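You operate a simulated robot arm through the tools that you are given. There is no shell and no other tool. Be economical: measure what you need, move in short steps, check, and stop when the job is done.

You run a simulated robot arm. Do the job below in one go: nothing can be reset, and whatever is moved stays where it is left.

Task
Put things in order on the robot bench. At the end: the clear drip cup from the robot bench stands where the silver plug gauge (marked "GO") stood; one of the housings from the robot bench is on top of the silver tin (marked "VARNISH") on the robot bench; the yellow marker from the robot bench is on the blue tray; the blue link bar from the robot bench stands where the yellow marker stood; the silver plug gauge from the robot bench stands where the blue link bar stood; whatever was shut is shut again. Leave all else as you found it, and nothing knocked over.

It is judged by the outcome, as a careful person would: the job done as asked, and still so three seconds after it is handed in. It fails if anything else is knocked over, pushed out of place, dropped, spilled or broken.

Robot
A 7-joint arm with a two-finger parallel gripper, fixed in place. Base frame: the origin is at the foot of the arm, x ahead of it, y to its left, z up; the work surface is at about z = 80. Lengths are in cm, angles in degrees, forces in N, time in s.
With the tool pointing down near the work surface it reaches from about 10 to 66 cm from the base axis. Its first joint turns from -66.0 to 66.0 degrees. Payload 1.57 kg.
The TCP is the grasp point between the finger pads, 3 cm short of the fingertips. In the tool frame z runs along the fingers and y along their closing line. The gripper opens to 8 cm. The fingers are 1.7 cm wide and 1.2 cm thick; the gripper's body (4 by 8.2 cm) begins 8 cm behind the TCP.
Orientation is told as [roll, pitch, yaw] about the base's x, y, z axes, in that order, counted from this pose: with the fingers straight down and closing along the base's y, the tool's x points along the base's -x, its y along +y and its z along -z.

Tools
- The arm moves only by the tool move_arm. Its argument "series" is a list of rows, each a list of 7 numbers: the shift along the base's x, y, z in cm, then the turn, a rotation vector about the base's x, y, z in degrees, then the finger opening in cm, from 0 to 8. In form: [[tx, ty, tz, rx, ry, rz, jaw], ...]. A call has 1 to 12 rows; each row is the pose to reach, as a shift and turn from the pose commanded when the call began. Each row takes 0.2 s and may step no farther than 5 cm and 8.6 degrees from the row before; otherwise, or with a gripper value out of range, the whole call is refused. A pose out of reach is approached as far as the arm can. The call stops where the force on the tool passes 40 N (or 10 N more than at its start, if that is more) or the arm is blocked; 0.2 s more then pass. The fingers move at their own pace (about 7.2 cm/s each) and stop on an object; they squeeze with about 21 N. The grip force told is the motor's: it shows also when the fingers shut on nothing. Time passes only in rows, and 0.2 s behind the last, so rows that repeat a pose let the fingers close. It gives the time, the measured TCP pose, the force on the tool (base axes), the opening and the grip force at its end, in the units of the frame above (readings bear some noise), with the torque about the TCP (base axes, N m) and any sound that the robot's microphone picked up, and new pictures: "pictures" is both (left out), scene, wrist or none.
- Cameras (640 x 400 px; columns grow to the right, rows downward): "scene" is fixed at [5.85, 44.53, 140.91]; the picture's right is [-0.70, -0.72, 0.00], its down [-0.51, 0.50, -0.70] and it looks along [0.50, -0.49, -0.72] (base axes); focal length 338 px, centre (320, 200). "wrist" rides on the gripper at [7.2, -0.7, -12.2] in the tool frame; the picture's right is [0.09, 1.00, 0.00], its down [-0.84, 0.08, -0.54] and it looks along [-0.54, 0.05, 0.84] (tool axes); focal length 238 px, centre (320, 200). There is no depth. A picture from a camera that has moved, and an enlarged one, comes with that camera's place and axes in the base frame and with its lens.
- close_up(camera, box): a new picture of the part [left, top, right, bottom] of that camera's present view, enlarged. The clock stands still meanwhile.
- job_done(): hands the job in; it is judged then, once.

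Go step by step. Nothing tells you positions but the pictures and the camera data: compare them with the known pose of the tool, close in by small moves and look again before you grip or let go. The budget is 120 turns and 200 pictures, counting those below and the enlarged ones. Unless the task says otherwise, let go and move clear before handing in, and close with one line.

The tools are called as a command line: name --pt "numbers of a row" for each row, then --argument value for the rest, lists and objects as JSON in quotes. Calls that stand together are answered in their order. move_arm: Moves the arm, as the interface text tells. Its arguments: {"type":"object","properties":{"series":{"type":"array","items":{"type":"array","items":{"type":"number"}}},"pictures":{"type":"string","enum":["both","scene","wrist","none"]}},"required":["series"]} The other tools are called the same way: close_up (camera, box) takes an enlarged picture of a part of a camera's view; job_done () hands the job in.

At the start:

```text
t: 0.0
ee_pos: [41.88, -5.27, 105.71]
orientation: [-0.1, 0.0, -0.1]
wrist_force: [-0.2, 0.1, -0.3]
moment: [-0.03, 0.02, 0.01]
opening: 8.03
grasp_force: 0.0
```

scene: 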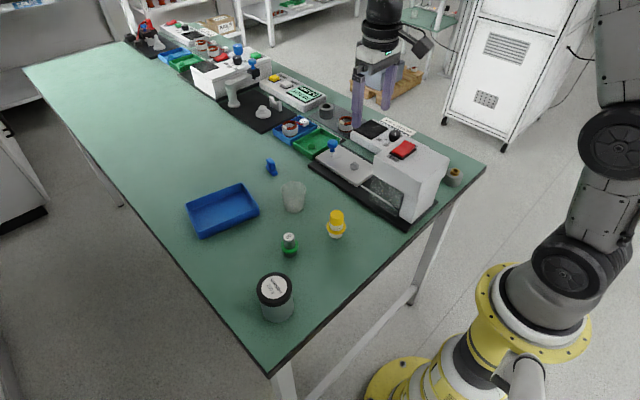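
wrist: 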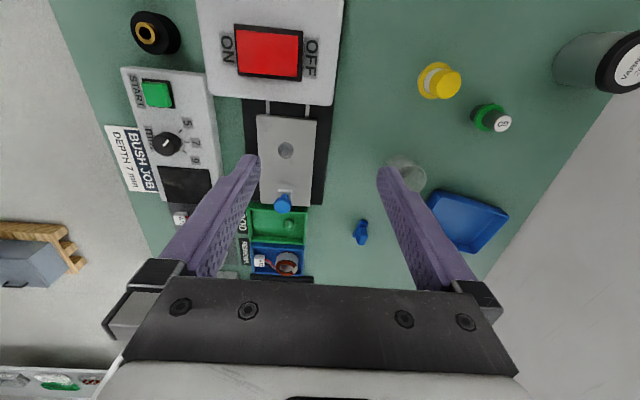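

I see a bench with a tin, a gauge, a marker, a cup, a blue tray, a small blue part and a press machine with trays. I'll look closer before measuring.

close_up --camera "scene" --box '[180, 140, 360, 330]'

close_up --camera "scene" --box '[260, 90, 470, 230]'

close_up --camera "scene" --box '[120, 10, 350, 150]'

close_up --camera "wrist" --box '[100, 0, 360, 290]'

close_up --camera "wrist" --box '[340, 0, 640, 260]'

```text
2.11 times, centred on (270, 235) of scene
camera zoom: at [5.85, 44.53, 140.91], right [-0.7, -0.72, 0.0], down [-0.51, 0.5, -0.7], along [0.5, -0.49, -0.72], focal length 711 px, centre (425, 126)
```

zoom: 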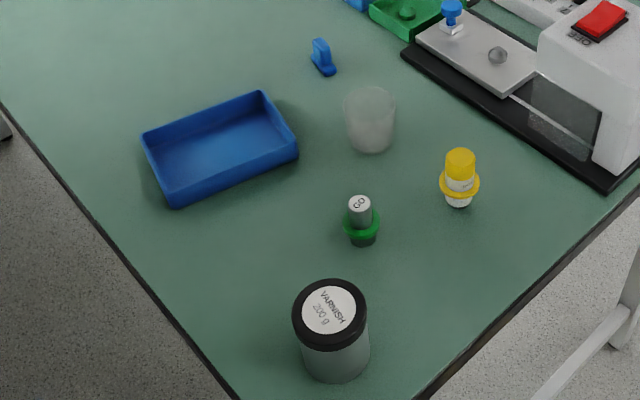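

```text
2.86 times, centred on (365, 160) of scene
camera zoom: at [5.85, 44.53, 140.91], right [-0.7, -0.72, 0.0], down [-0.51, 0.5, -0.7], along [0.5, -0.49, -0.72], focal length 965 px, centre (191, 314)
```

zoom: 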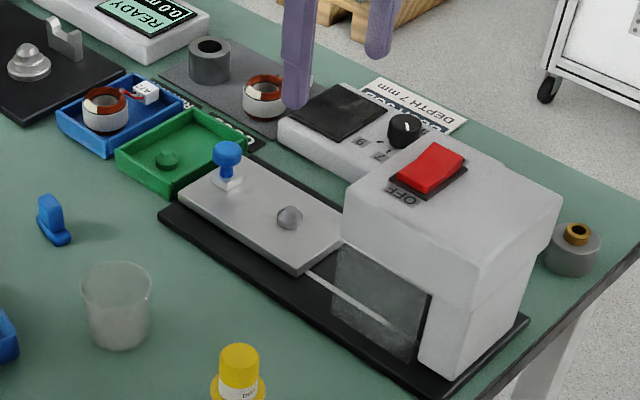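

```text
2.78 times, centred on (235, 80) of scene
camera zoom: at [5.85, 44.53, 140.91], right [-0.7, -0.72, 0.0], down [-0.51, 0.5, -0.7], along [0.5, -0.49, -0.72], focal length 940 px, centre (556, 534)
```

zoom: 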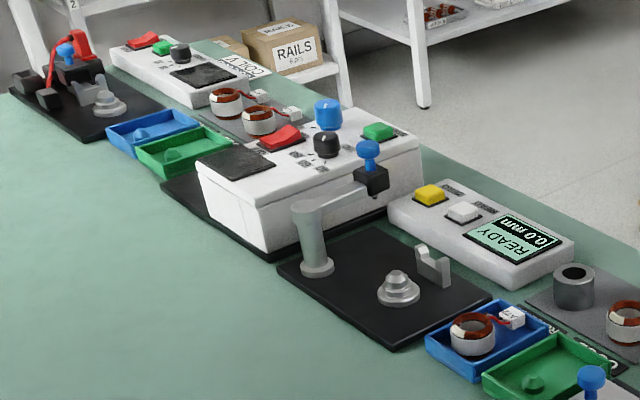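

```text
1.38 times, centred on (230, 145) of wrist
camera zoom: at [34.41, -5.92, 117.98], right [-0.09, 1.0, 0.0], down [0.84, 0.08, 0.54], along [0.54, 0.05, -0.84], focal length 329 px, centre (444, 276)
```

zoom: 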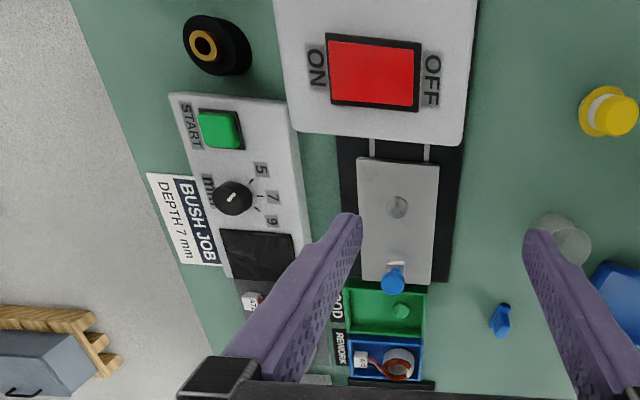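

```text
1.54 times, centred on (490, 130) of wrist
camera zoom: at [34.41, -5.92, 117.98], right [-0.09, 1.0, 0.0], down [0.84, 0.08, 0.54], along [0.54, 0.05, -0.84], focal length 367 px, centre (58, 308)
```

zoom: 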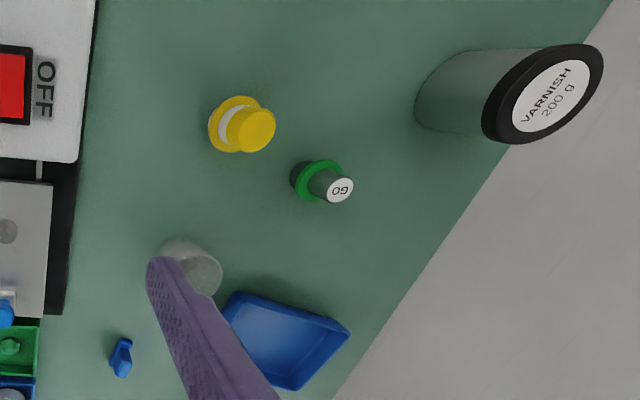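

Most items are identified. I'll move the wrist camera to the right side to see the round grey parts beside the press.

move_arm --pt "-3 -3 2 0 0 0 8" --pt "-6 -6 4 0 0 0 8" --pt "-9 -9 5 0 0 0 8" --pt "-11 -12 5 0 0 0 8" --pt "-11 -12 5 0 0 0 8" --pictures "both"

```text
t: 1.2
ee_pos: [30.91, -17.27, 110.66]
orientation: [-0.1, 0.0, -0.1]
wrist_force: [1.0, 0.7, -0.2]
moment: [-0.01, -0.02, 0.04]
opening: 7.98
grasp_force: 0.1
camera wrist: at [23.57, -18.0, 122.94], right [-0.09, 1.0, 0.0], down [0.84, 0.08, 0.54], along [0.54, 0.05, -0.84], focal length 238 px, centre (320, 200)
```

scene: 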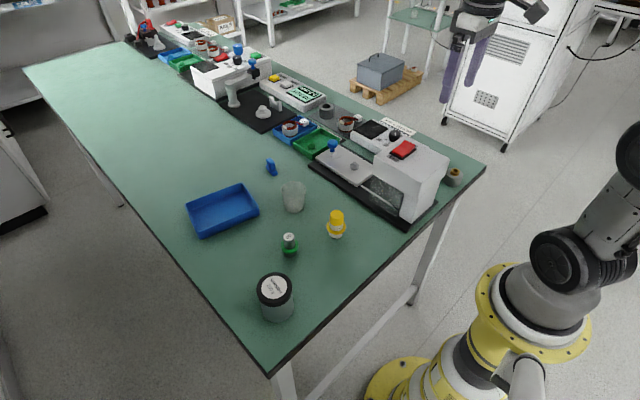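
wrist: 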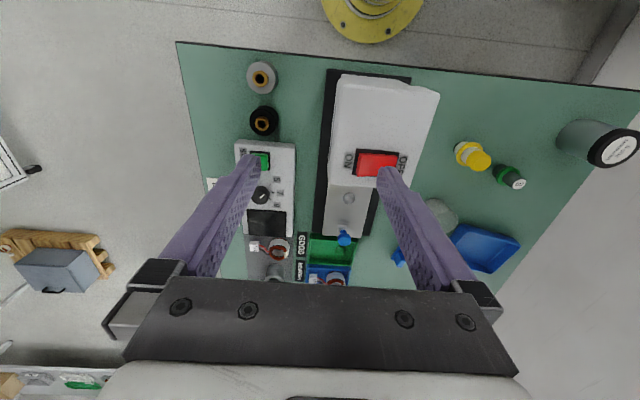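

Two round parts with brass centres (one grey, one black) stand beside the press. Zooming.

close_up --camera "wrist" --box '[220, 50, 300, 150]'

close_up --camera "wrist" --box '[230, 130, 370, 290]'

close_up --camera "scene" --box '[290, 90, 390, 150]'

close_up --camera "scene" --box '[250, 150, 360, 250]'

```text
4.00 times, centred on (260, 100) of wrist
camera zoom: at [23.57, -18.0, 122.94], right [-0.09, 1.0, 0.0], down [0.84, 0.08, 0.54], along [0.54, 0.05, -0.84], focal length 953 px, centre (560, 600)
```

zoom: 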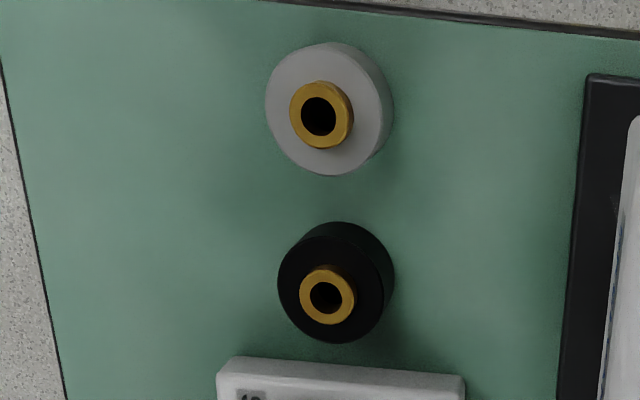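

```text
2.50 times, centred on (300, 210) of wrist
camera zoom: at [23.57, -18.0, 122.94], right [-0.09, 1.0, 0.0], down [0.84, 0.08, 0.54], along [0.54, 0.05, -0.84], focal length 596 px, centre (370, 175)
```

zoom: 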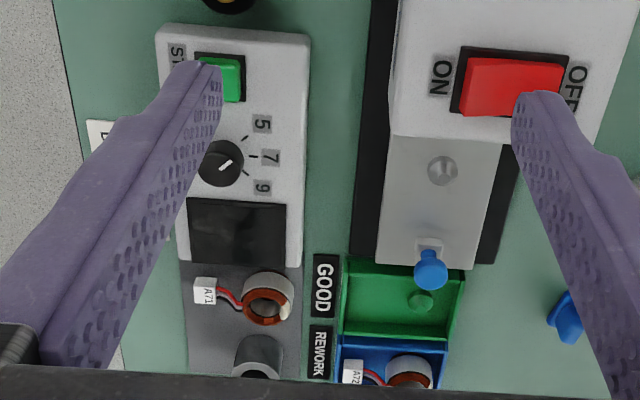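

```text
6.40 times, centred on (340, 120) of scene
camera zoom: at [5.85, 44.53, 140.91], right [-0.7, -0.72, 0.0], down [-0.51, 0.5, -0.7], along [0.5, -0.49, -0.72], focal length 2161 px, centre (192, 712)
```

zoom: 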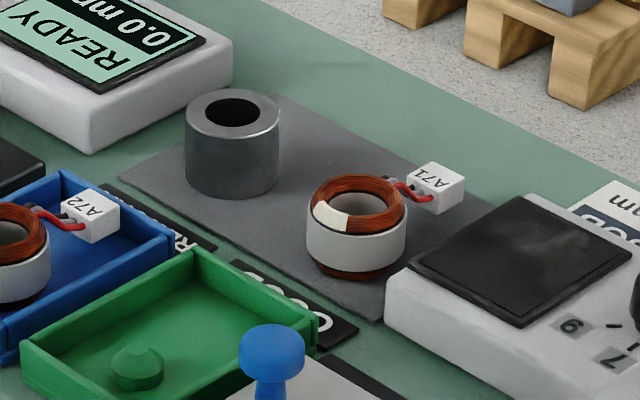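

```text
4.00 times, centred on (305, 200) of scene
camera zoom: at [5.85, 44.53, 140.91], right [-0.7, -0.72, 0.0], down [-0.51, 0.5, -0.7], along [0.5, -0.49, -0.72], focal length 1350 px, centre (380, 200)
```

zoom: 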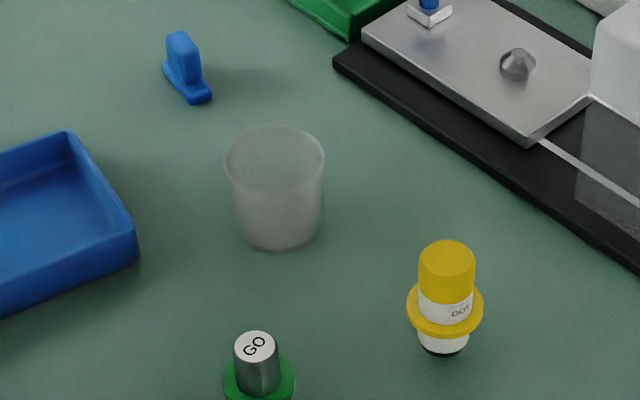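

Housings are the grey and black bushed rings to the right. First the marker goes to the tray; I'll move over the marker.

move_arm --pt "0 4.5 0 0 0 0 8" --pt "0 9 0 0 0 0 8" --pt "1 13.5 0 0 0 0 8" --pt "1 18 0 0 0 0 8" --pt "2 22 -2 0 0 0 8" --pt "3 26 -4 0 0 0 8" --pt "3 26 -8 0 0 0 8" --pt "3 26 -11 0 0 0 8" --pt "3 26 -11 0 0 0 8" --pictures "both"

```text
t: 3.2
ee_pos: [33.9, 8.66, 99.63]
orientation: [0.0, 0.0, -0.1]
wrist_force: [-0.1, 0.0, -0.4]
moment: [0.0, -0.04, 0.03]
opening: 8.0
grasp_force: 0.1
camera wrist: at [26.47, 7.99, 111.93], right [-0.09, 1.0, 0.0], down [0.84, 0.08, 0.54], along [0.54, 0.05, -0.84], focal length 238 px, centre (320, 200)
```

scene: 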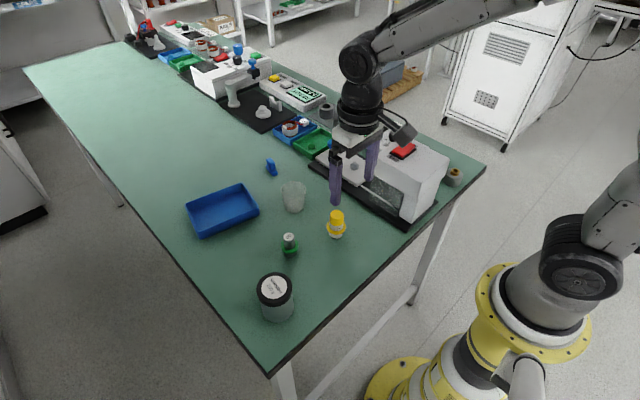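
wrist: 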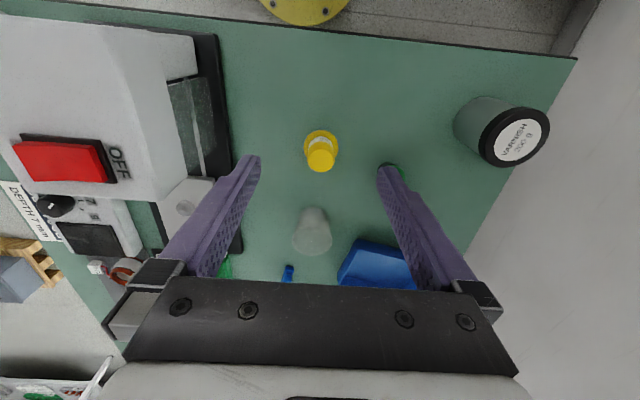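

close_up --camera "wrist" --box '[280, 100, 440, 200]'

```text
4.00 times, centred on (360, 150) of wrist
camera zoom: at [26.47, 7.99, 111.93], right [-0.09, 1.0, 0.0], down [0.84, 0.08, 0.54], along [0.54, 0.05, -0.84], focal length 953 px, centre (160, 400)
```

zoom: 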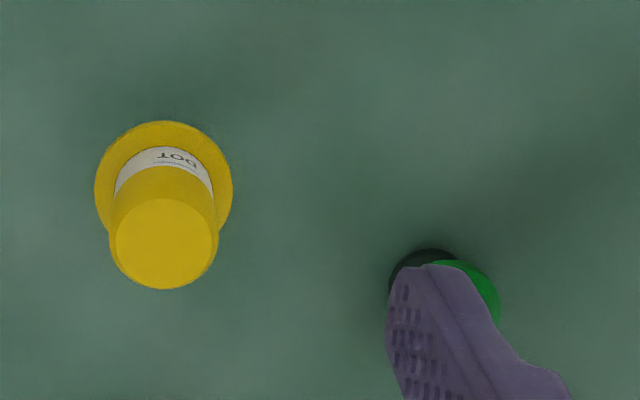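

Marker is at about (37.3, 9.05), cap top about z 87. Lining up above it, then checking.

move_arm --pt "2 0.3 -3 0 0 0 8" --pt "3.4 0.4 -7 0 0 0 8" --pt "3.4 0.4 -9 0 0 0 8" --pt "3.4 0.4 -9 0 0 0 8" --pictures "both"

close_up --camera "scene" --box '[290, 150, 390, 250]'

```text
t: 4.2
ee_pos: [37.22, 9.09, 90.61]
orientation: [0.0, 0.0, -0.1]
wrist_force: [0.1, -0.5, -0.9]
moment: [0.03, -0.01, 0.0]
opening: 8.01
grasp_force: 0.1
camera wrist: at [29.82, 8.42, 102.8], right [-0.09, 1.0, 0.0], down [0.84, 0.08, 0.54], along [0.54, 0.05, -0.84], focal length 238 px, centre (320, 200)
```

scene: 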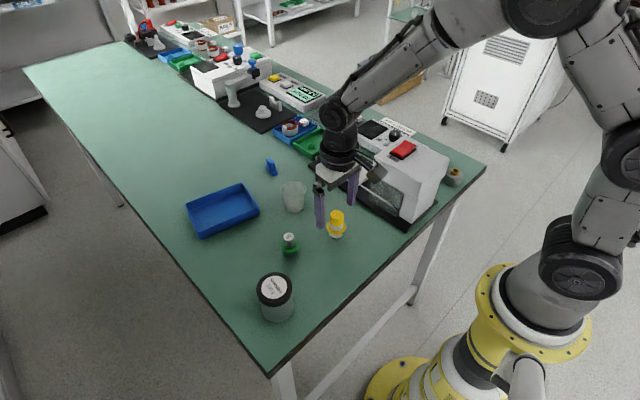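
wrist: 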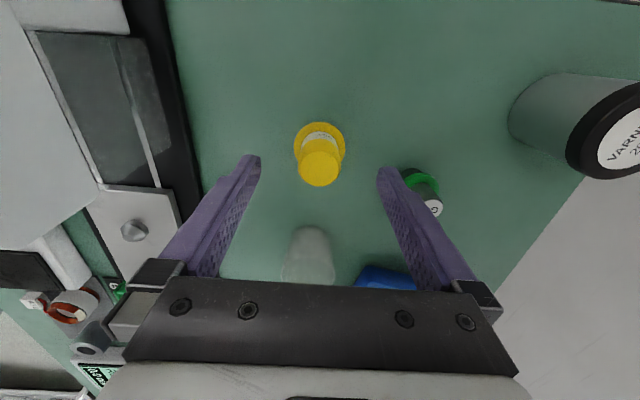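

```text
4.00 times, centred on (340, 200) of scene
camera zoom: at [5.86, 44.53, 140.91], right [-0.7, -0.72, 0.0], down [-0.51, 0.5, -0.7], along [0.5, -0.49, -0.72], focal length 1350 px, centre (240, 200)
```

zoom: 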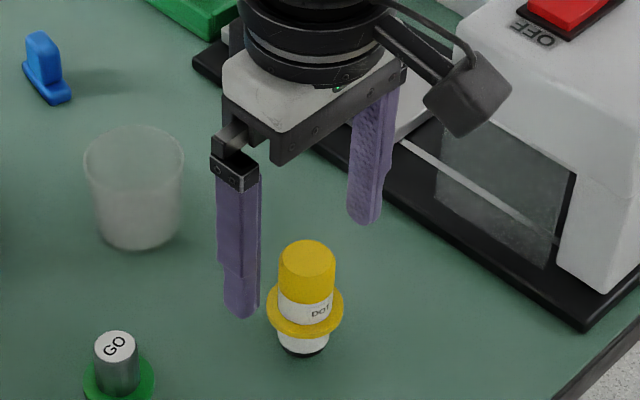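

Aligned. Descend and grip above the flange.

move_arm --pt "0.1 -0.05 -2 0 0 0 8" --pt "0.1 -0.05 -3.8 0 0 0 8" --pt "0.1 -0.05 -3.8 0 0 0 2" --pt "0.1 -0.05 -3.8 0 0 0 2" --pt "0.1 -0.05 -3.8 0 0 0 2" --pictures "wrist"

close_up --camera "scene" --box '[290, 150, 390, 250]'

```text
t: 5.4
ee_pos: [37.31, 9.03, 86.68]
orientation: [-0.1, 0.0, -0.2]
wrist_force: [1.0, -0.6, -0.6]
moment: [-0.01, 0.01, -0.01]
opening: 4.05
grasp_force: 20.9
camera wrist: at [29.86, 8.35, 99.02], right [-0.09, 1.0, 0.0], down [0.84, 0.08, 0.54], along [0.54, 0.05, -0.84], focal length 238 px, centre (320, 200)
```

wrist: 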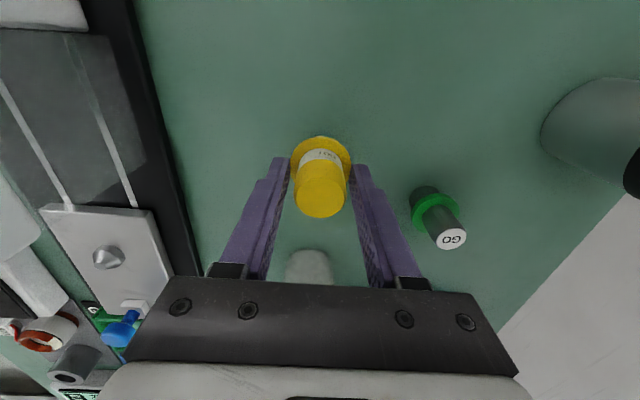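

```text
4.00 times, centred on (340, 200) of scene
camera zoom: at [5.85, 44.53, 140.91], right [-0.7, -0.72, 0.0], down [-0.51, 0.5, -0.7], along [0.5, -0.49, -0.72], focal length 1350 px, centre (240, 200)
```

zoom: 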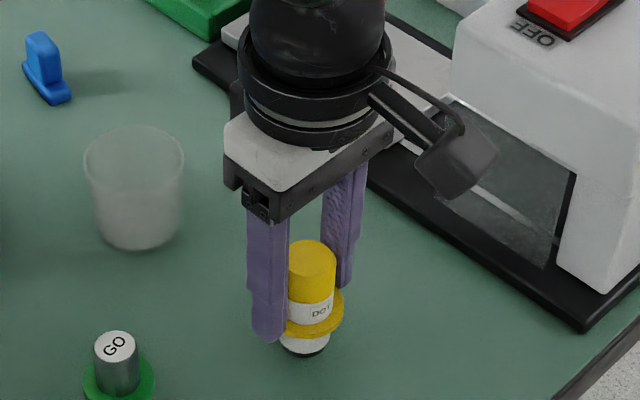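

The fingers caught the flange (4.05 cm). I'll open, rise a bit and regrip on the body.

move_arm --pt "0 0 0 0 0 0 6" --pt "0 0 0 0 0 0 6" --pt "0 0 0.8 0 0 0 6" --pt "0 0 0.8 0 0 0 2" --pt "0 0 0.8 0 0 0 2" --pt "0 0 0.8 0 0 0 2" --pictures "wrist"

close_up --camera "scene" --box '[290, 150, 390, 250]'

```text
t: 6.8
ee_pos: [37.26, 9.03, 87.54]
orientation: [-0.1, 0.0, 0.0]
wrist_force: [-0.6, -1.6, 0.8]
moment: [-0.03, 0.0, 0.0]
opening: 2.84
grasp_force: 21.3
camera wrist: at [29.91, 8.33, 99.85], right [-0.09, 1.0, 0.0], down [0.84, 0.08, 0.54], along [0.54, 0.05, -0.84], focal length 238 px, centre (320, 200)
```

wrist: 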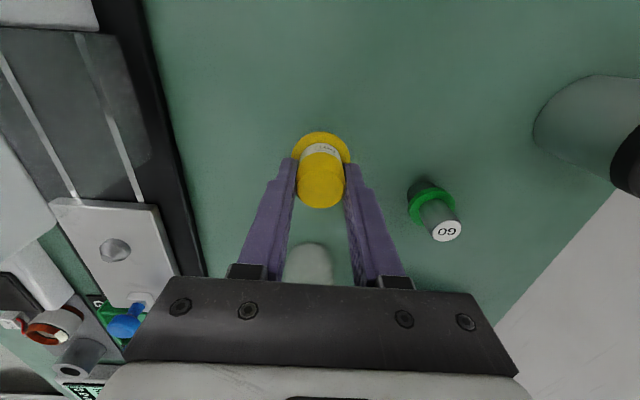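

```text
4.00 times, centred on (340, 200) of scene
camera zoom: at [5.85, 44.53, 140.91], right [-0.7, -0.72, 0.0], down [-0.51, 0.5, -0.7], along [0.5, -0.49, -0.72], focal length 1350 px, centre (240, 200)
```

zoom: 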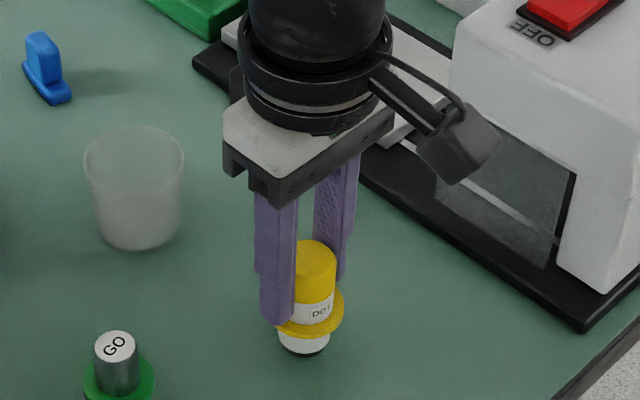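

Gripped on the body at (37.28, 9.03). Lift and carry over to the tray, around (59.3, 21.8).

move_arm --pt "0 0 4 0 0 0 2" --pt "0 0 8 0 0 0 2" --pt "0 2 12.5 0 0 0 2" --pt "4 5 12.5 0 0 0 2" --pt "8 7.5 12.5 0 0 0 2" --pt "12 10 12.5 0 0 0 2" --pt "16 12 12.5 0 0 0 2" --pt "20 12.8 12.5 0 0 0 2" --pt "22 12.8 12.5 0 0 0 2" --pt "22 12.8 9.5 0 0 0 2" --pt "22 12.8 9.5 0 0 0 2" --pictures "both"

close_up --camera "scene" --box '[170, 130, 300, 250]'

```text
t: 9.2
ee_pos: [59.24, 21.88, 97.34]
orientation: [-0.1, -0.1, -0.1]
wrist_force: [-0.3, -0.8, -0.2]
moment: [0.02, -0.02, 0.0]
opening: 2.85
grasp_force: 21.1
camera wrist: at [51.87, 21.12, 109.59], right [-0.09, 1.0, 0.0], down [0.84, 0.08, 0.54], along [0.54, 0.05, -0.84], focal length 238 px, centre (320, 200)
```

scene: 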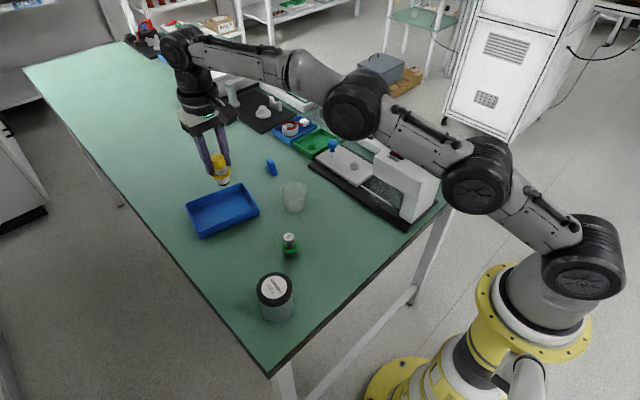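
wrist: 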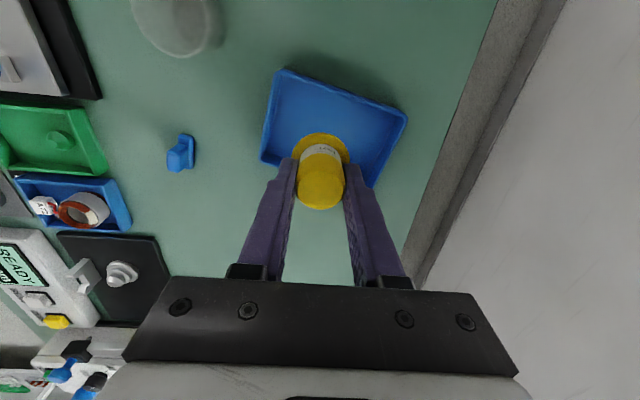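

```text
3.33 times, centred on (235, 190) of scene
camera zoom: at [5.86, 44.53, 140.91], right [-0.7, -0.72, 0.0], down [-0.51, 0.5, -0.7], along [0.5, -0.49, -0.72], focal length 1125 px, centre (603, 233)
```

zoom: 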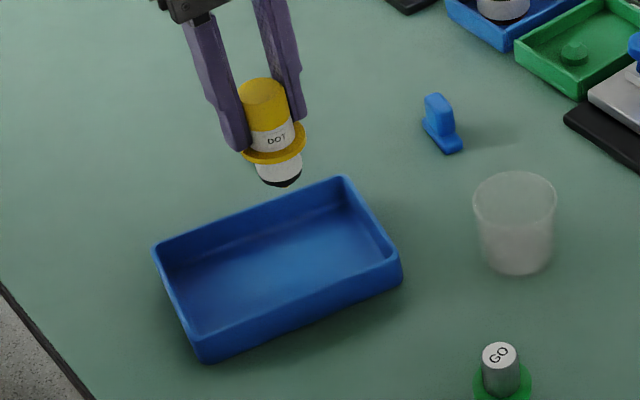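

Tray geometry agrees in both cameras; the marker sits above its interior. Lowering.

move_arm --pt "0 0 -4 0 0 0 2" --pt "0 0 -7.5 0 0 0 2" --pt "0 0 -8.5 0 0 0 2" --pt "0 0 -9 0 0 0 2" --pt "0 0 -9 0 0 0 2" --pictures "none"

close_up --camera "scene" --box '[170, 130, 300, 250]'

```text
t: 10.4
ee_pos: [59.32, 21.87, 88.09]
orientation: [0.0, 0.0, -0.2]
wrist_force: [0.9, 0.5, -1.4]
moment: [-0.03, 0.02, 0.03]
opening: 2.89
grasp_force: 21.4
```

```text
3.33 times, centred on (235, 190) of scene
camera zoom: at [5.86, 44.53, 140.91], right [-0.7, -0.72, 0.0], down [-0.51, 0.5, -0.7], along [0.5, -0.49, -0.72], focal length 1125 px, centre (603, 233)
```

zoom: 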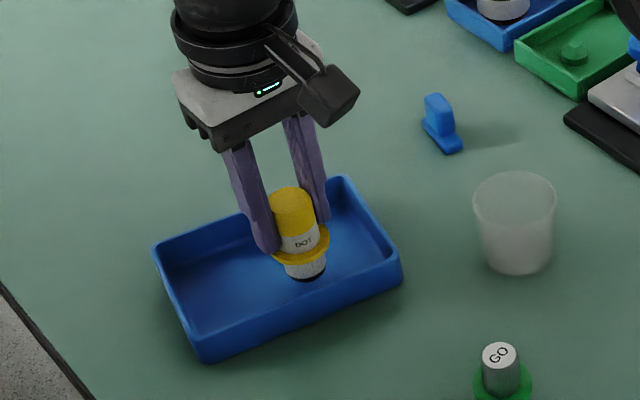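

move_arm --pt "0 0 -0.1 0 0 0 2" --pt "0 0 -0.2 0 0 0 2" --pt "0 0 -0.2 0 0 0 2" --pictures "none"

```text
t: 11.2
ee_pos: [59.34, 21.9, 87.94]
orientation: [-0.2, 0.0, -0.1]
wrist_force: [0.4, 0.8, 0.2]
moment: [-0.02, 0.01, -0.02]
opening: 2.87
grasp_force: 20.3
```

move_arm --pt "0 0 -0.1 0 0 0 2" --pt "0 0 -0.1 0 0 0 2" --pictures "none"

```text
t: 11.8
ee_pos: [59.35, 21.85, 87.99]
orientation: [-0.2, -0.1, -0.1]
wrist_force: [0.1, 0.7, 2.1]
moment: [-0.03, 0.02, 0.01]
opening: 2.85
grasp_force: 20.9
```

Contact is starting; one last touch and release, then rise.

move_arm --pt "0 0 -0.05 0 0 0 2" --pt "0 0 -0.05 0 0 0 4" --pt "0 0 -0.05 0 0 0 4.5" --pt "0 0 1.5 0 0 0 4.5" --pt "0 0 5 0 0 0 5" --pt "0 0 8 0 0 0 6" --pt "0 0 8 0 0 0 6" --pictures "wrist"

close_up --camera "scene" --box '[170, 130, 300, 250]'

```text
t: 13.4
ee_pos: [59.14, 21.86, 96.06]
orientation: [-0.1, 0.1, -0.1]
wrist_force: [1.0, -0.2, -0.1]
moment: [-0.02, -0.02, 0.01]
opening: 6.01
grasp_force: 0.1
camera wrist: at [51.82, 21.29, 108.23], right [-0.09, 1.0, 0.0], down [0.84, 0.08, 0.54], along [0.54, 0.05, -0.84], focal length 238 px, centre (320, 200)
```

wrist: 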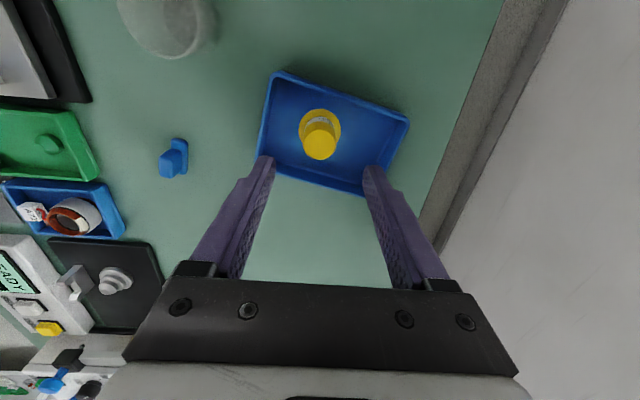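

```text
3.33 times, centred on (235, 190) of scene
camera zoom: at [5.85, 44.53, 140.91], right [-0.7, -0.72, 0.0], down [-0.51, 0.5, -0.7], along [0.5, -0.49, -0.72], focal length 1125 px, centre (603, 233)
```

zoom: 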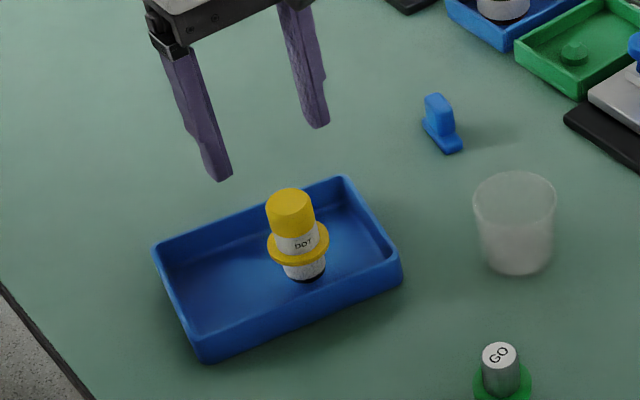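

Marker stands in the tray. Next, the blue link bar near (64.6, 5.5).

move_arm --pt "0 -4 1 0 0 0 8" --pt "0 -8 1 0 0 0 8" --pt "0 -12 1 0 0 0 8" --pt "0 -15.5 1 0 0 0 8" --pt "0 -15.5 0 0 0 0 8" --pictures "wrist"

close_up --camera "wrist" --box '[240, 80, 400, 200]'

close_up --camera "scene" --box '[230, 130, 310, 190]'

```text
t: 14.6
ee_pos: [59.04, 6.27, 95.93]
orientation: [-0.1, 0.0, -0.1]
wrist_force: [-0.3, -0.1, 0.6]
moment: [-0.03, 0.02, 0.02]
opening: 8.05
grasp_force: 0.1
camera wrist: at [51.72, 5.65, 108.05], right [-0.09, 1.0, 0.0], down [0.84, 0.08, 0.54], along [0.54, 0.05, -0.84], focal length 238 px, centre (320, 200)
```

wrist: 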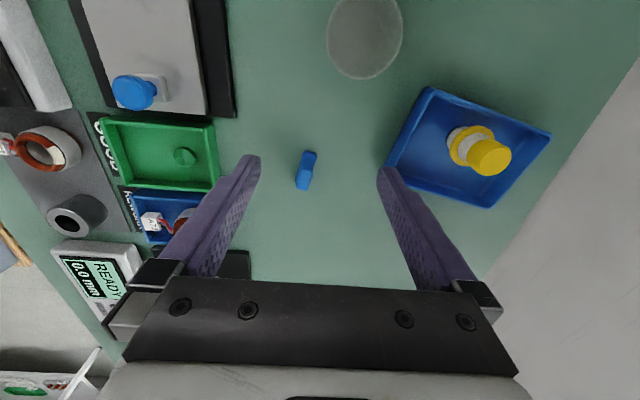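

```text
3.33 times, centred on (320, 140) of wrist
camera zoom: at [51.72, 5.65, 108.05], right [-0.09, 1.0, 0.0], down [0.84, 0.08, 0.54], along [0.54, 0.05, -0.84], focal length 794 px, centre (320, 400)
```

zoom: 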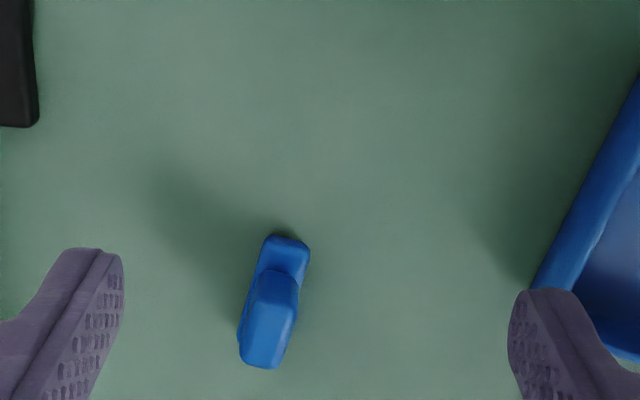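

```text
6.67 times, centred on (270, 160) of scene
camera zoom: at [5.86, 44.53, 140.91], right [-0.7, -0.72, 0.0], down [-0.51, 0.5, -0.7], along [0.5, -0.49, -0.72], focal length 2251 px, centre (653, 467)
```

zoom: 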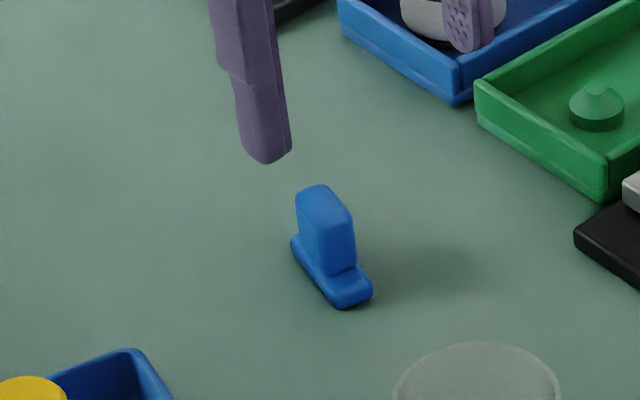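

The link bar is about (64.7, 5.1), turned about −12°, upright block to z≈84.2. Moving above with matching yaw.

move_arm --pt "3 -0.6 0 0 0 -6 8" --pt "5.4 -1.15 -3 0 0 -12 6" --pt "5.4 -1.15 -6.5 0 0 -12 6" --pt "5.4 -1.15 -6.5 0 0 -12 6" --pictures "wrist"

close_up --camera "wrist" --box '[240, 120, 400, 220]'

close_up --camera "scene" --box '[230, 130, 310, 190]'

```text
t: 15.6
ee_pos: [64.56, 5.25, 89.48]
orientation: [-0.1, -0.1, -12.1]
wrist_force: [1.0, -0.9, -0.9]
moment: [0.02, -0.01, -0.03]
opening: 6.01
grasp_force: 0.0
camera wrist: at [57.31, 5.97, 101.57], right [0.12, 0.99, 0.0], down [0.83, -0.1, 0.54], along [0.54, -0.07, -0.84], focal length 238 px, centre (320, 200)
```

wrist: 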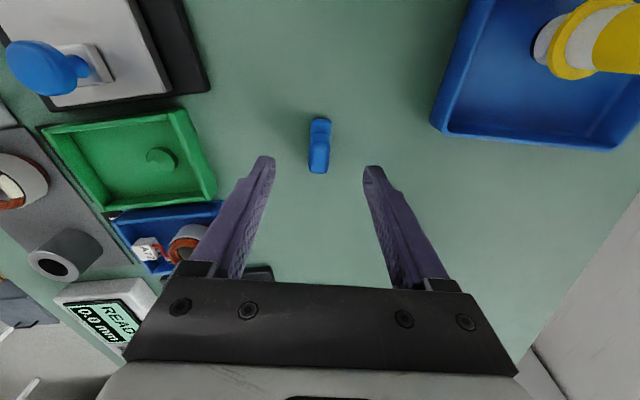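

```text
4.00 times, centred on (320, 170) of wrist
camera zoom: at [57.31, 5.97, 101.57], right [0.12, 0.99, 0.0], down [0.83, -0.1, 0.54], along [0.54, -0.07, -0.84], focal length 953 px, centre (320, 320)
```

zoom: 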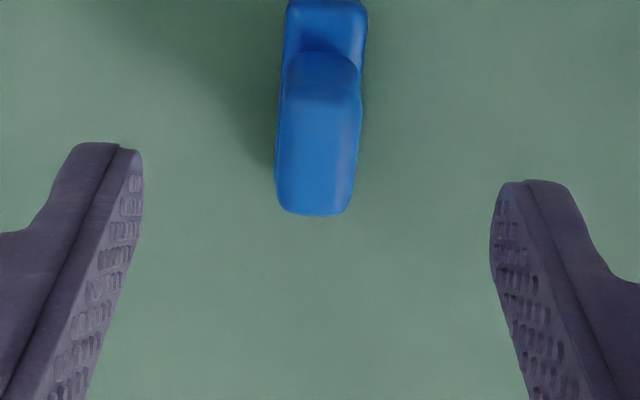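

```text
6.67 times, centred on (270, 160) of scene
camera zoom: at [5.85, 44.53, 140.91], right [-0.7, -0.72, 0.0], down [-0.51, 0.5, -0.7], along [0.5, -0.49, -0.72], focal length 2251 px, centre (653, 467)
```

zoom: 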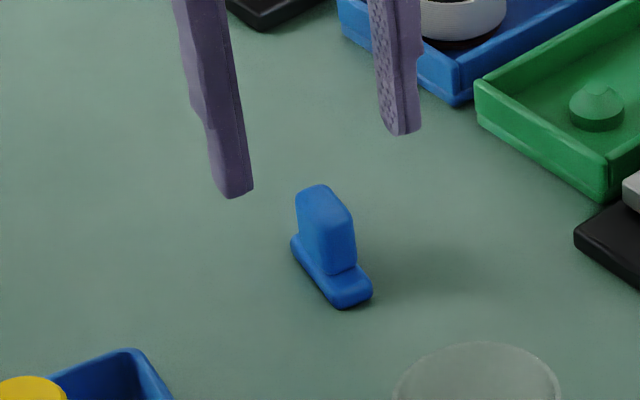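

Well aligned. Small correction, then descend and grip.

move_arm --pt "0.1 -0.22 -2.5 0 0 -2 6" --pt "0.1 -0.22 -4.9 0 0 -2 6" --pt "0.1 -0.22 -4.9 0 0 -2 0.8" --pt "0.1 -0.22 -4.9 0 0 -2 0.8" --pt "0.1 -0.22 -4.9 0 0 -2 0.8" --pictures "wrist"

close_up --camera "scene" --box '[230, 130, 310, 190]'

```text
t: 16.8
ee_pos: [64.89, 5.0, 84.59]
orientation: [-0.1, 0.0, -14.1]
wrist_force: [-0.1, 0.3, 0.2]
moment: [0.02, 0.0, 0.01]
opening: 1.53
grasp_force: 20.5
camera wrist: at [57.5, 6.14, 96.78], right [0.15, 0.99, 0.0], down [0.83, -0.13, 0.54], along [0.54, -0.08, -0.84], focal length 238 px, centre (320, 200)
```

wrist: 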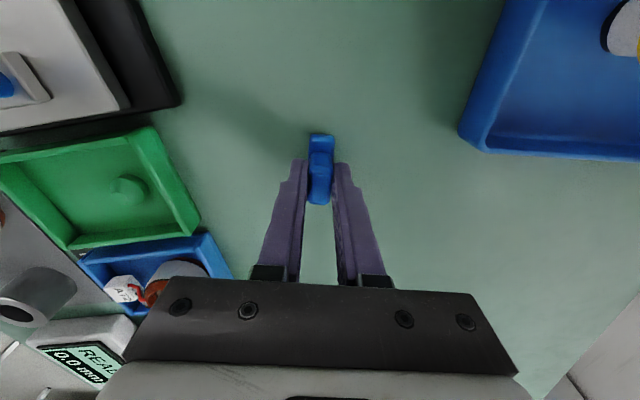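

```text
6.67 times, centred on (270, 160) of scene
camera zoom: at [5.86, 44.53, 140.91], right [-0.7, -0.72, 0.0], down [-0.51, 0.5, -0.7], along [0.5, -0.49, -0.72], focal length 2251 px, centre (653, 467)
```

zoom: 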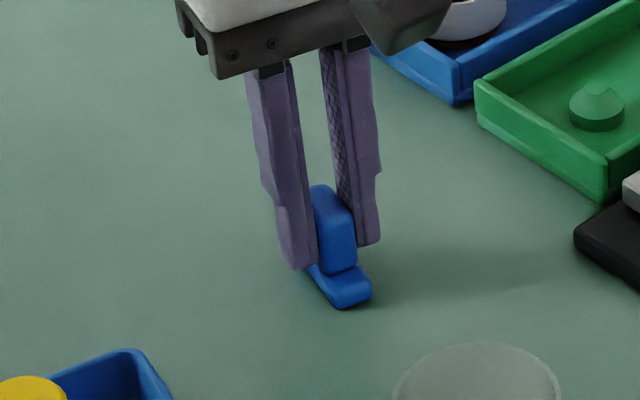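

Gripped. Lift and carry to the marker's old spot (37.28, 9.03).

move_arm --pt "0 0 3 0 0 0 0.8" --pt "-1 0 7 0 0 0 0.8" --pt "-4 0 10 0 0 0 0.8" --pt "-8.5 0.5 10 0 0 0 0.8" --pt "-13 1 10 0 0 0 0.8" --pt "-17.5 2 10 0 0 0 0.8" --pt "-22 3 10 0 0 0 0.8" --pt "-26 4 10 0 0 0 0.8" --pt "-27.5 4.03 8 0 0 0 0.8" --pt "-27.5 4.03 4 0 0 0 0.8" --pt "-27.5 4.03 2 0 0 0 0.8" --pt "-27.5 4.03 2 0 0 0 0.8" --pictures "both"

close_up --camera "scene" --box '[290, 150, 390, 250]'

```text
t: 19.4
ee_pos: [37.21, 9.0, 86.46]
orientation: [-0.1, -0.1, -14.1]
wrist_force: [0.1, 0.3, 0.7]
moment: [0.01, 0.02, 0.0]
opening: 1.47
grasp_force: 20.4
camera wrist: at [29.94, 10.22, 98.69], right [0.15, 0.99, 0.0], down [0.83, -0.13, 0.54], along [0.54, -0.08, -0.84], focal length 238 px, centre (320, 200)
```

scene: 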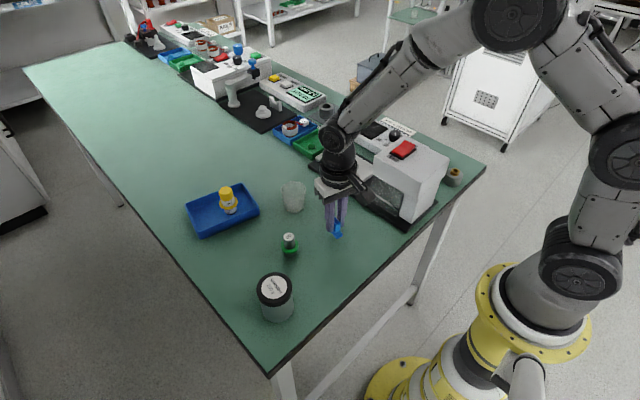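
wrist: 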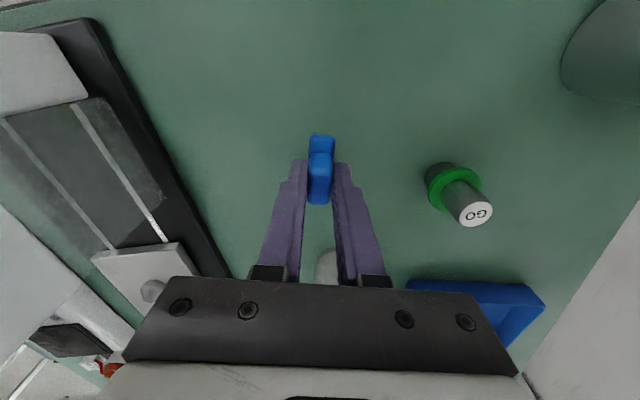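

```text
4.00 times, centred on (340, 200) of scene
camera zoom: at [5.85, 44.53, 140.91], right [-0.7, -0.72, 0.0], down [-0.51, 0.5, -0.7], along [0.5, -0.49, -0.72], focal length 1350 px, centre (240, 200)
```

zoom: 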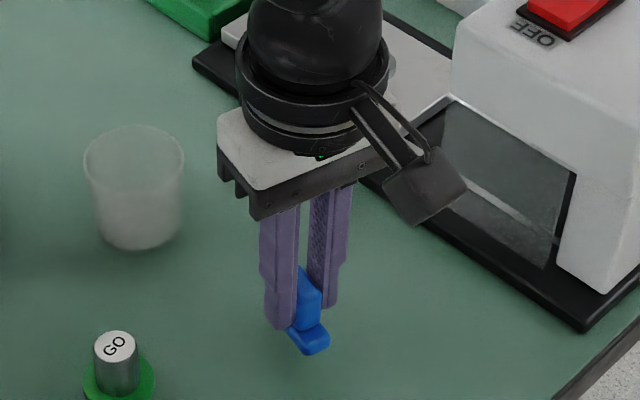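

move_arm --pt "0 0 -1.2 0 0 0 0.8" --pt "0 0 -1.8 0 0 0 0.8" --pt "0 0 -1.95 0 0 0 0.8" --pt "0 0 -1.95 0 0 0 0.8" --pictures "none"

```text
t: 20.4
ee_pos: [37.31, 8.9, 84.43]
orientation: [-0.1, 0.0, -14.1]
wrist_force: [-0.4, -0.4, -0.8]
moment: [0.01, 0.0, -0.02]
opening: 1.51
grasp_force: 20.3
```

move_arm --pt "0 0 -0.1 0 0 0 0.8" --pt "0 0 -0.1 0 0 0 0.8" --pictures "none"

close_up --camera "scene" --box '[310, 200, 360, 250]'

```text
t: 21.0
ee_pos: [37.3, 8.99, 84.57]
orientation: [0.0, 0.0, -14.0]
wrist_force: [-0.9, -0.4, 5.6]
moment: [0.02, 0.06, 0.03]
opening: 1.51
grasp_force: 21.4
```

```text
8.00 times, centred on (335, 225) of scene
camera zoom: at [5.85, 44.53, 140.91], right [-0.7, -0.72, 0.0], down [-0.51, 0.5, -0.7], along [0.5, -0.49, -0.72], focal length 2701 px, centre (200, 0)
```

zoom: 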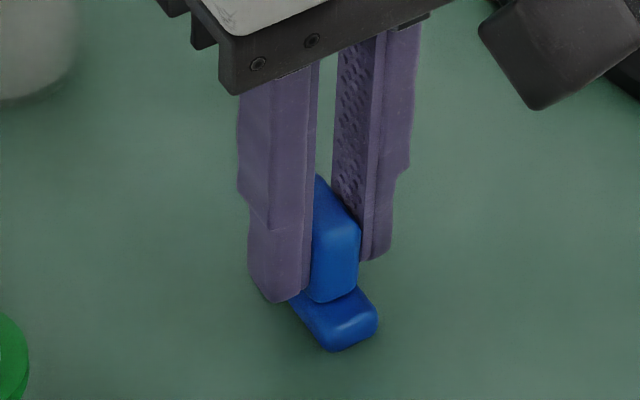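

Contact with the bench is felt. Releasing and rising straight up.

move_arm --pt "0 0 0 0 0 0 3.5" --pt "0 0 0 0 0 0 3.5" --pt "0 0 2 0 0 0 3.5" --pt "0 0 6 0 0 0 4" --pt "0 0 11 0 0 5 6" --pt "0 3 13 0 0 10 8" --pt "0 6 13 0 0 14 8" --pt "0 6 13 0 0 14 8" --pictures "both"

close_up --camera "wrist" --box '[260, 80, 420, 200]'

close_up --camera "scene" --box '[260, 160, 360, 260]'

```text
t: 22.8
ee_pos: [37.21, 14.93, 97.59]
orientation: [-0.1, 0.0, 0.0]
wrist_force: [0.3, 0.4, -0.4]
moment: [-0.01, -0.03, 0.02]
opening: 8.0
grasp_force: 0.0
camera wrist: at [29.92, 14.29, 109.75], right [-0.09, 1.0, 0.0], down [0.84, 0.08, 0.54], along [0.54, 0.05, -0.84], focal length 238 px, centre (320, 200)
```

scene: 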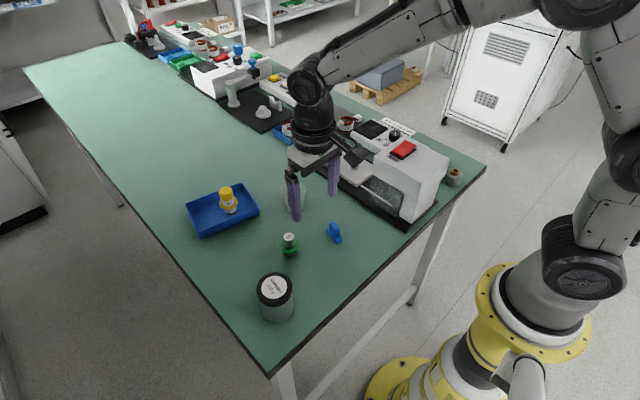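
wrist: 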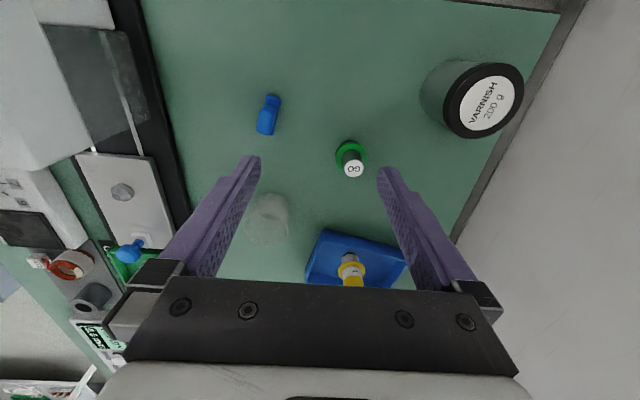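

```text
3.33 times, centred on (340, 140) of wrist
camera zoom: at [29.92, 14.29, 109.75], right [-0.09, 1.0, 0.0], down [0.84, 0.08, 0.54], along [0.54, 0.05, -0.84], focal length 794 px, centre (253, 400)
```

zoom: 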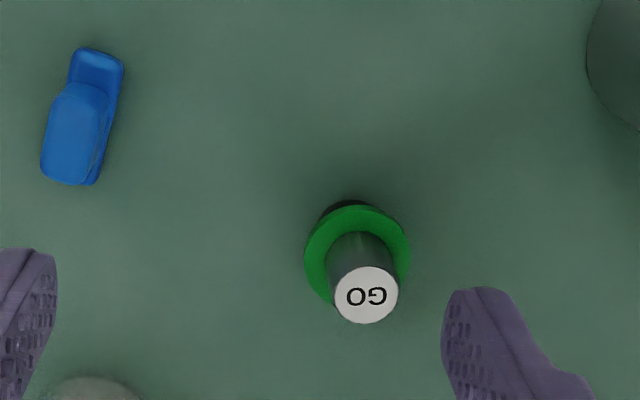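

```text
4.00 times, centred on (310, 210) of scene
camera zoom: at [5.85, 44.53, 140.91], right [-0.7, -0.72, 0.0], down [-0.51, 0.5, -0.7], along [0.5, -0.49, -0.72], focal length 1350 px, centre (360, 160)
```

zoom: 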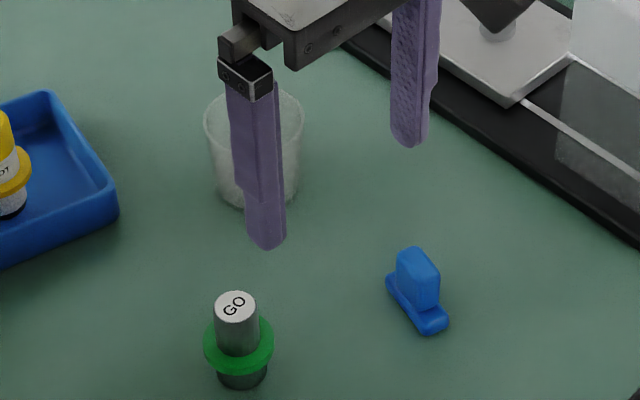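

Bar stands at the marker's spot. Gauge is at about (40.85, 19.1), top z≈85.8. Moving above it.

move_arm --pt "2 2 -3 0 0 0 7" --pt "3.65 4.15 -7 0 0 0 6" --pt "3.65 4.15 -7 0 0 0 6" --pictures "none"

close_up --camera "wrist" --box '[240, 100, 400, 200]'

close_up --camera "scene" --box '[240, 190, 340, 270]'

```text
t: 23.6
ee_pos: [41.08, 19.0, 90.51]
orientation: [-0.1, -0.1, 0.0]
wrist_force: [-0.2, -1.6, -0.3]
moment: [0.02, 0.0, 0.01]
opening: 6.02
grasp_force: 0.1
```

```text
4.00 times, centred on (320, 150) of wrist
camera zoom: at [33.78, 18.39, 102.73], right [-0.09, 1.0, 0.0], down [0.84, 0.08, 0.54], along [0.54, 0.05, -0.84], focal length 953 px, centre (320, 400)
```

zoom: 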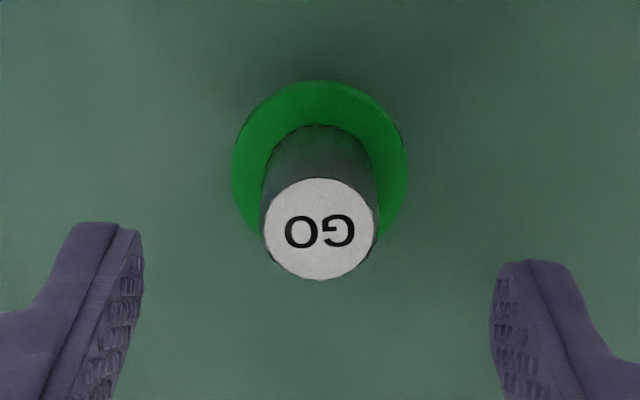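

```text
5.00 times, centred on (290, 230) of scene
camera zoom: at [5.85, 44.53, 140.91], right [-0.7, -0.72, 0.0], down [-0.51, 0.5, -0.7], along [0.5, -0.49, -0.72], focal length 1688 px, centre (470, 50)
```

zoom: 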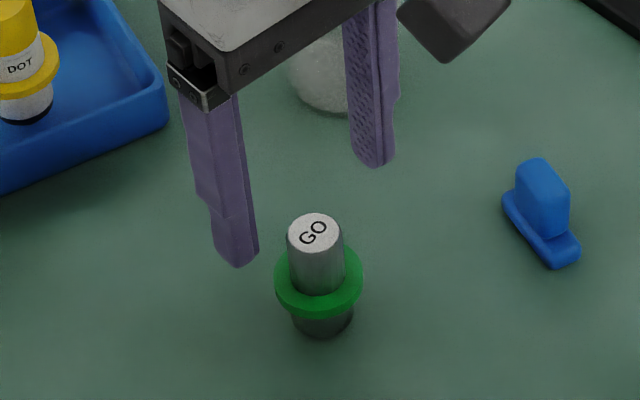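

move_arm --pt "-0.1 0.03 -2.2 0 0 0 6" --pt "-0.1 0.03 -4.2 0 0 0 6" --pt "-0.1 0.03 -4.2 0 0 0 1.5" --pt "-0.1 0.03 -4.2 0 0 0 1.5" --pt "-0.1 0.03 -4.2 0 0 0 1.5" --pictures "wrist"

close_up --camera "scene" --box '[240, 190, 340, 270]'

```text
t: 24.8
ee_pos: [41.01, 19.09, 86.26]
orientation: [-0.2, 0.0, -0.1]
wrist_force: [-0.1, 0.7, -0.2]
moment: [0.0, -0.02, -0.02]
opening: 2.22
grasp_force: 21.2
camera wrist: at [33.67, 18.44, 98.47], right [-0.09, 1.0, 0.0], down [0.84, 0.08, 0.54], along [0.54, 0.05, -0.84], focal length 238 px, centre (320, 200)
```

wrist: 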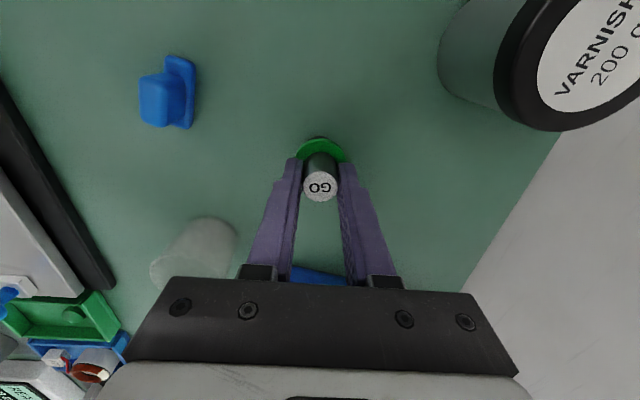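

```text
5.00 times, centred on (290, 230) of scene
camera zoom: at [5.86, 44.53, 140.91], right [-0.7, -0.72, 0.0], down [-0.51, 0.5, -0.7], along [0.5, -0.49, -0.72], focal length 1688 px, centre (470, 50)
```

zoom: 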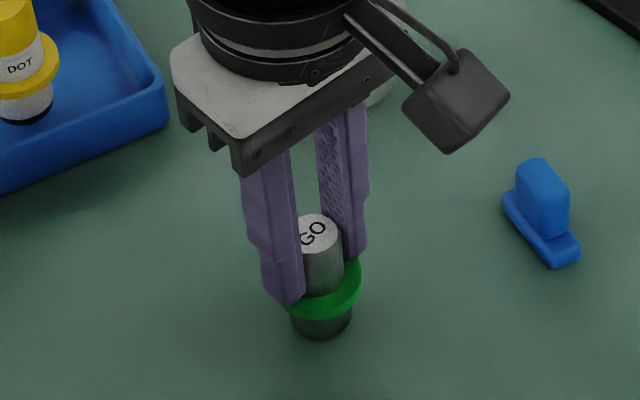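

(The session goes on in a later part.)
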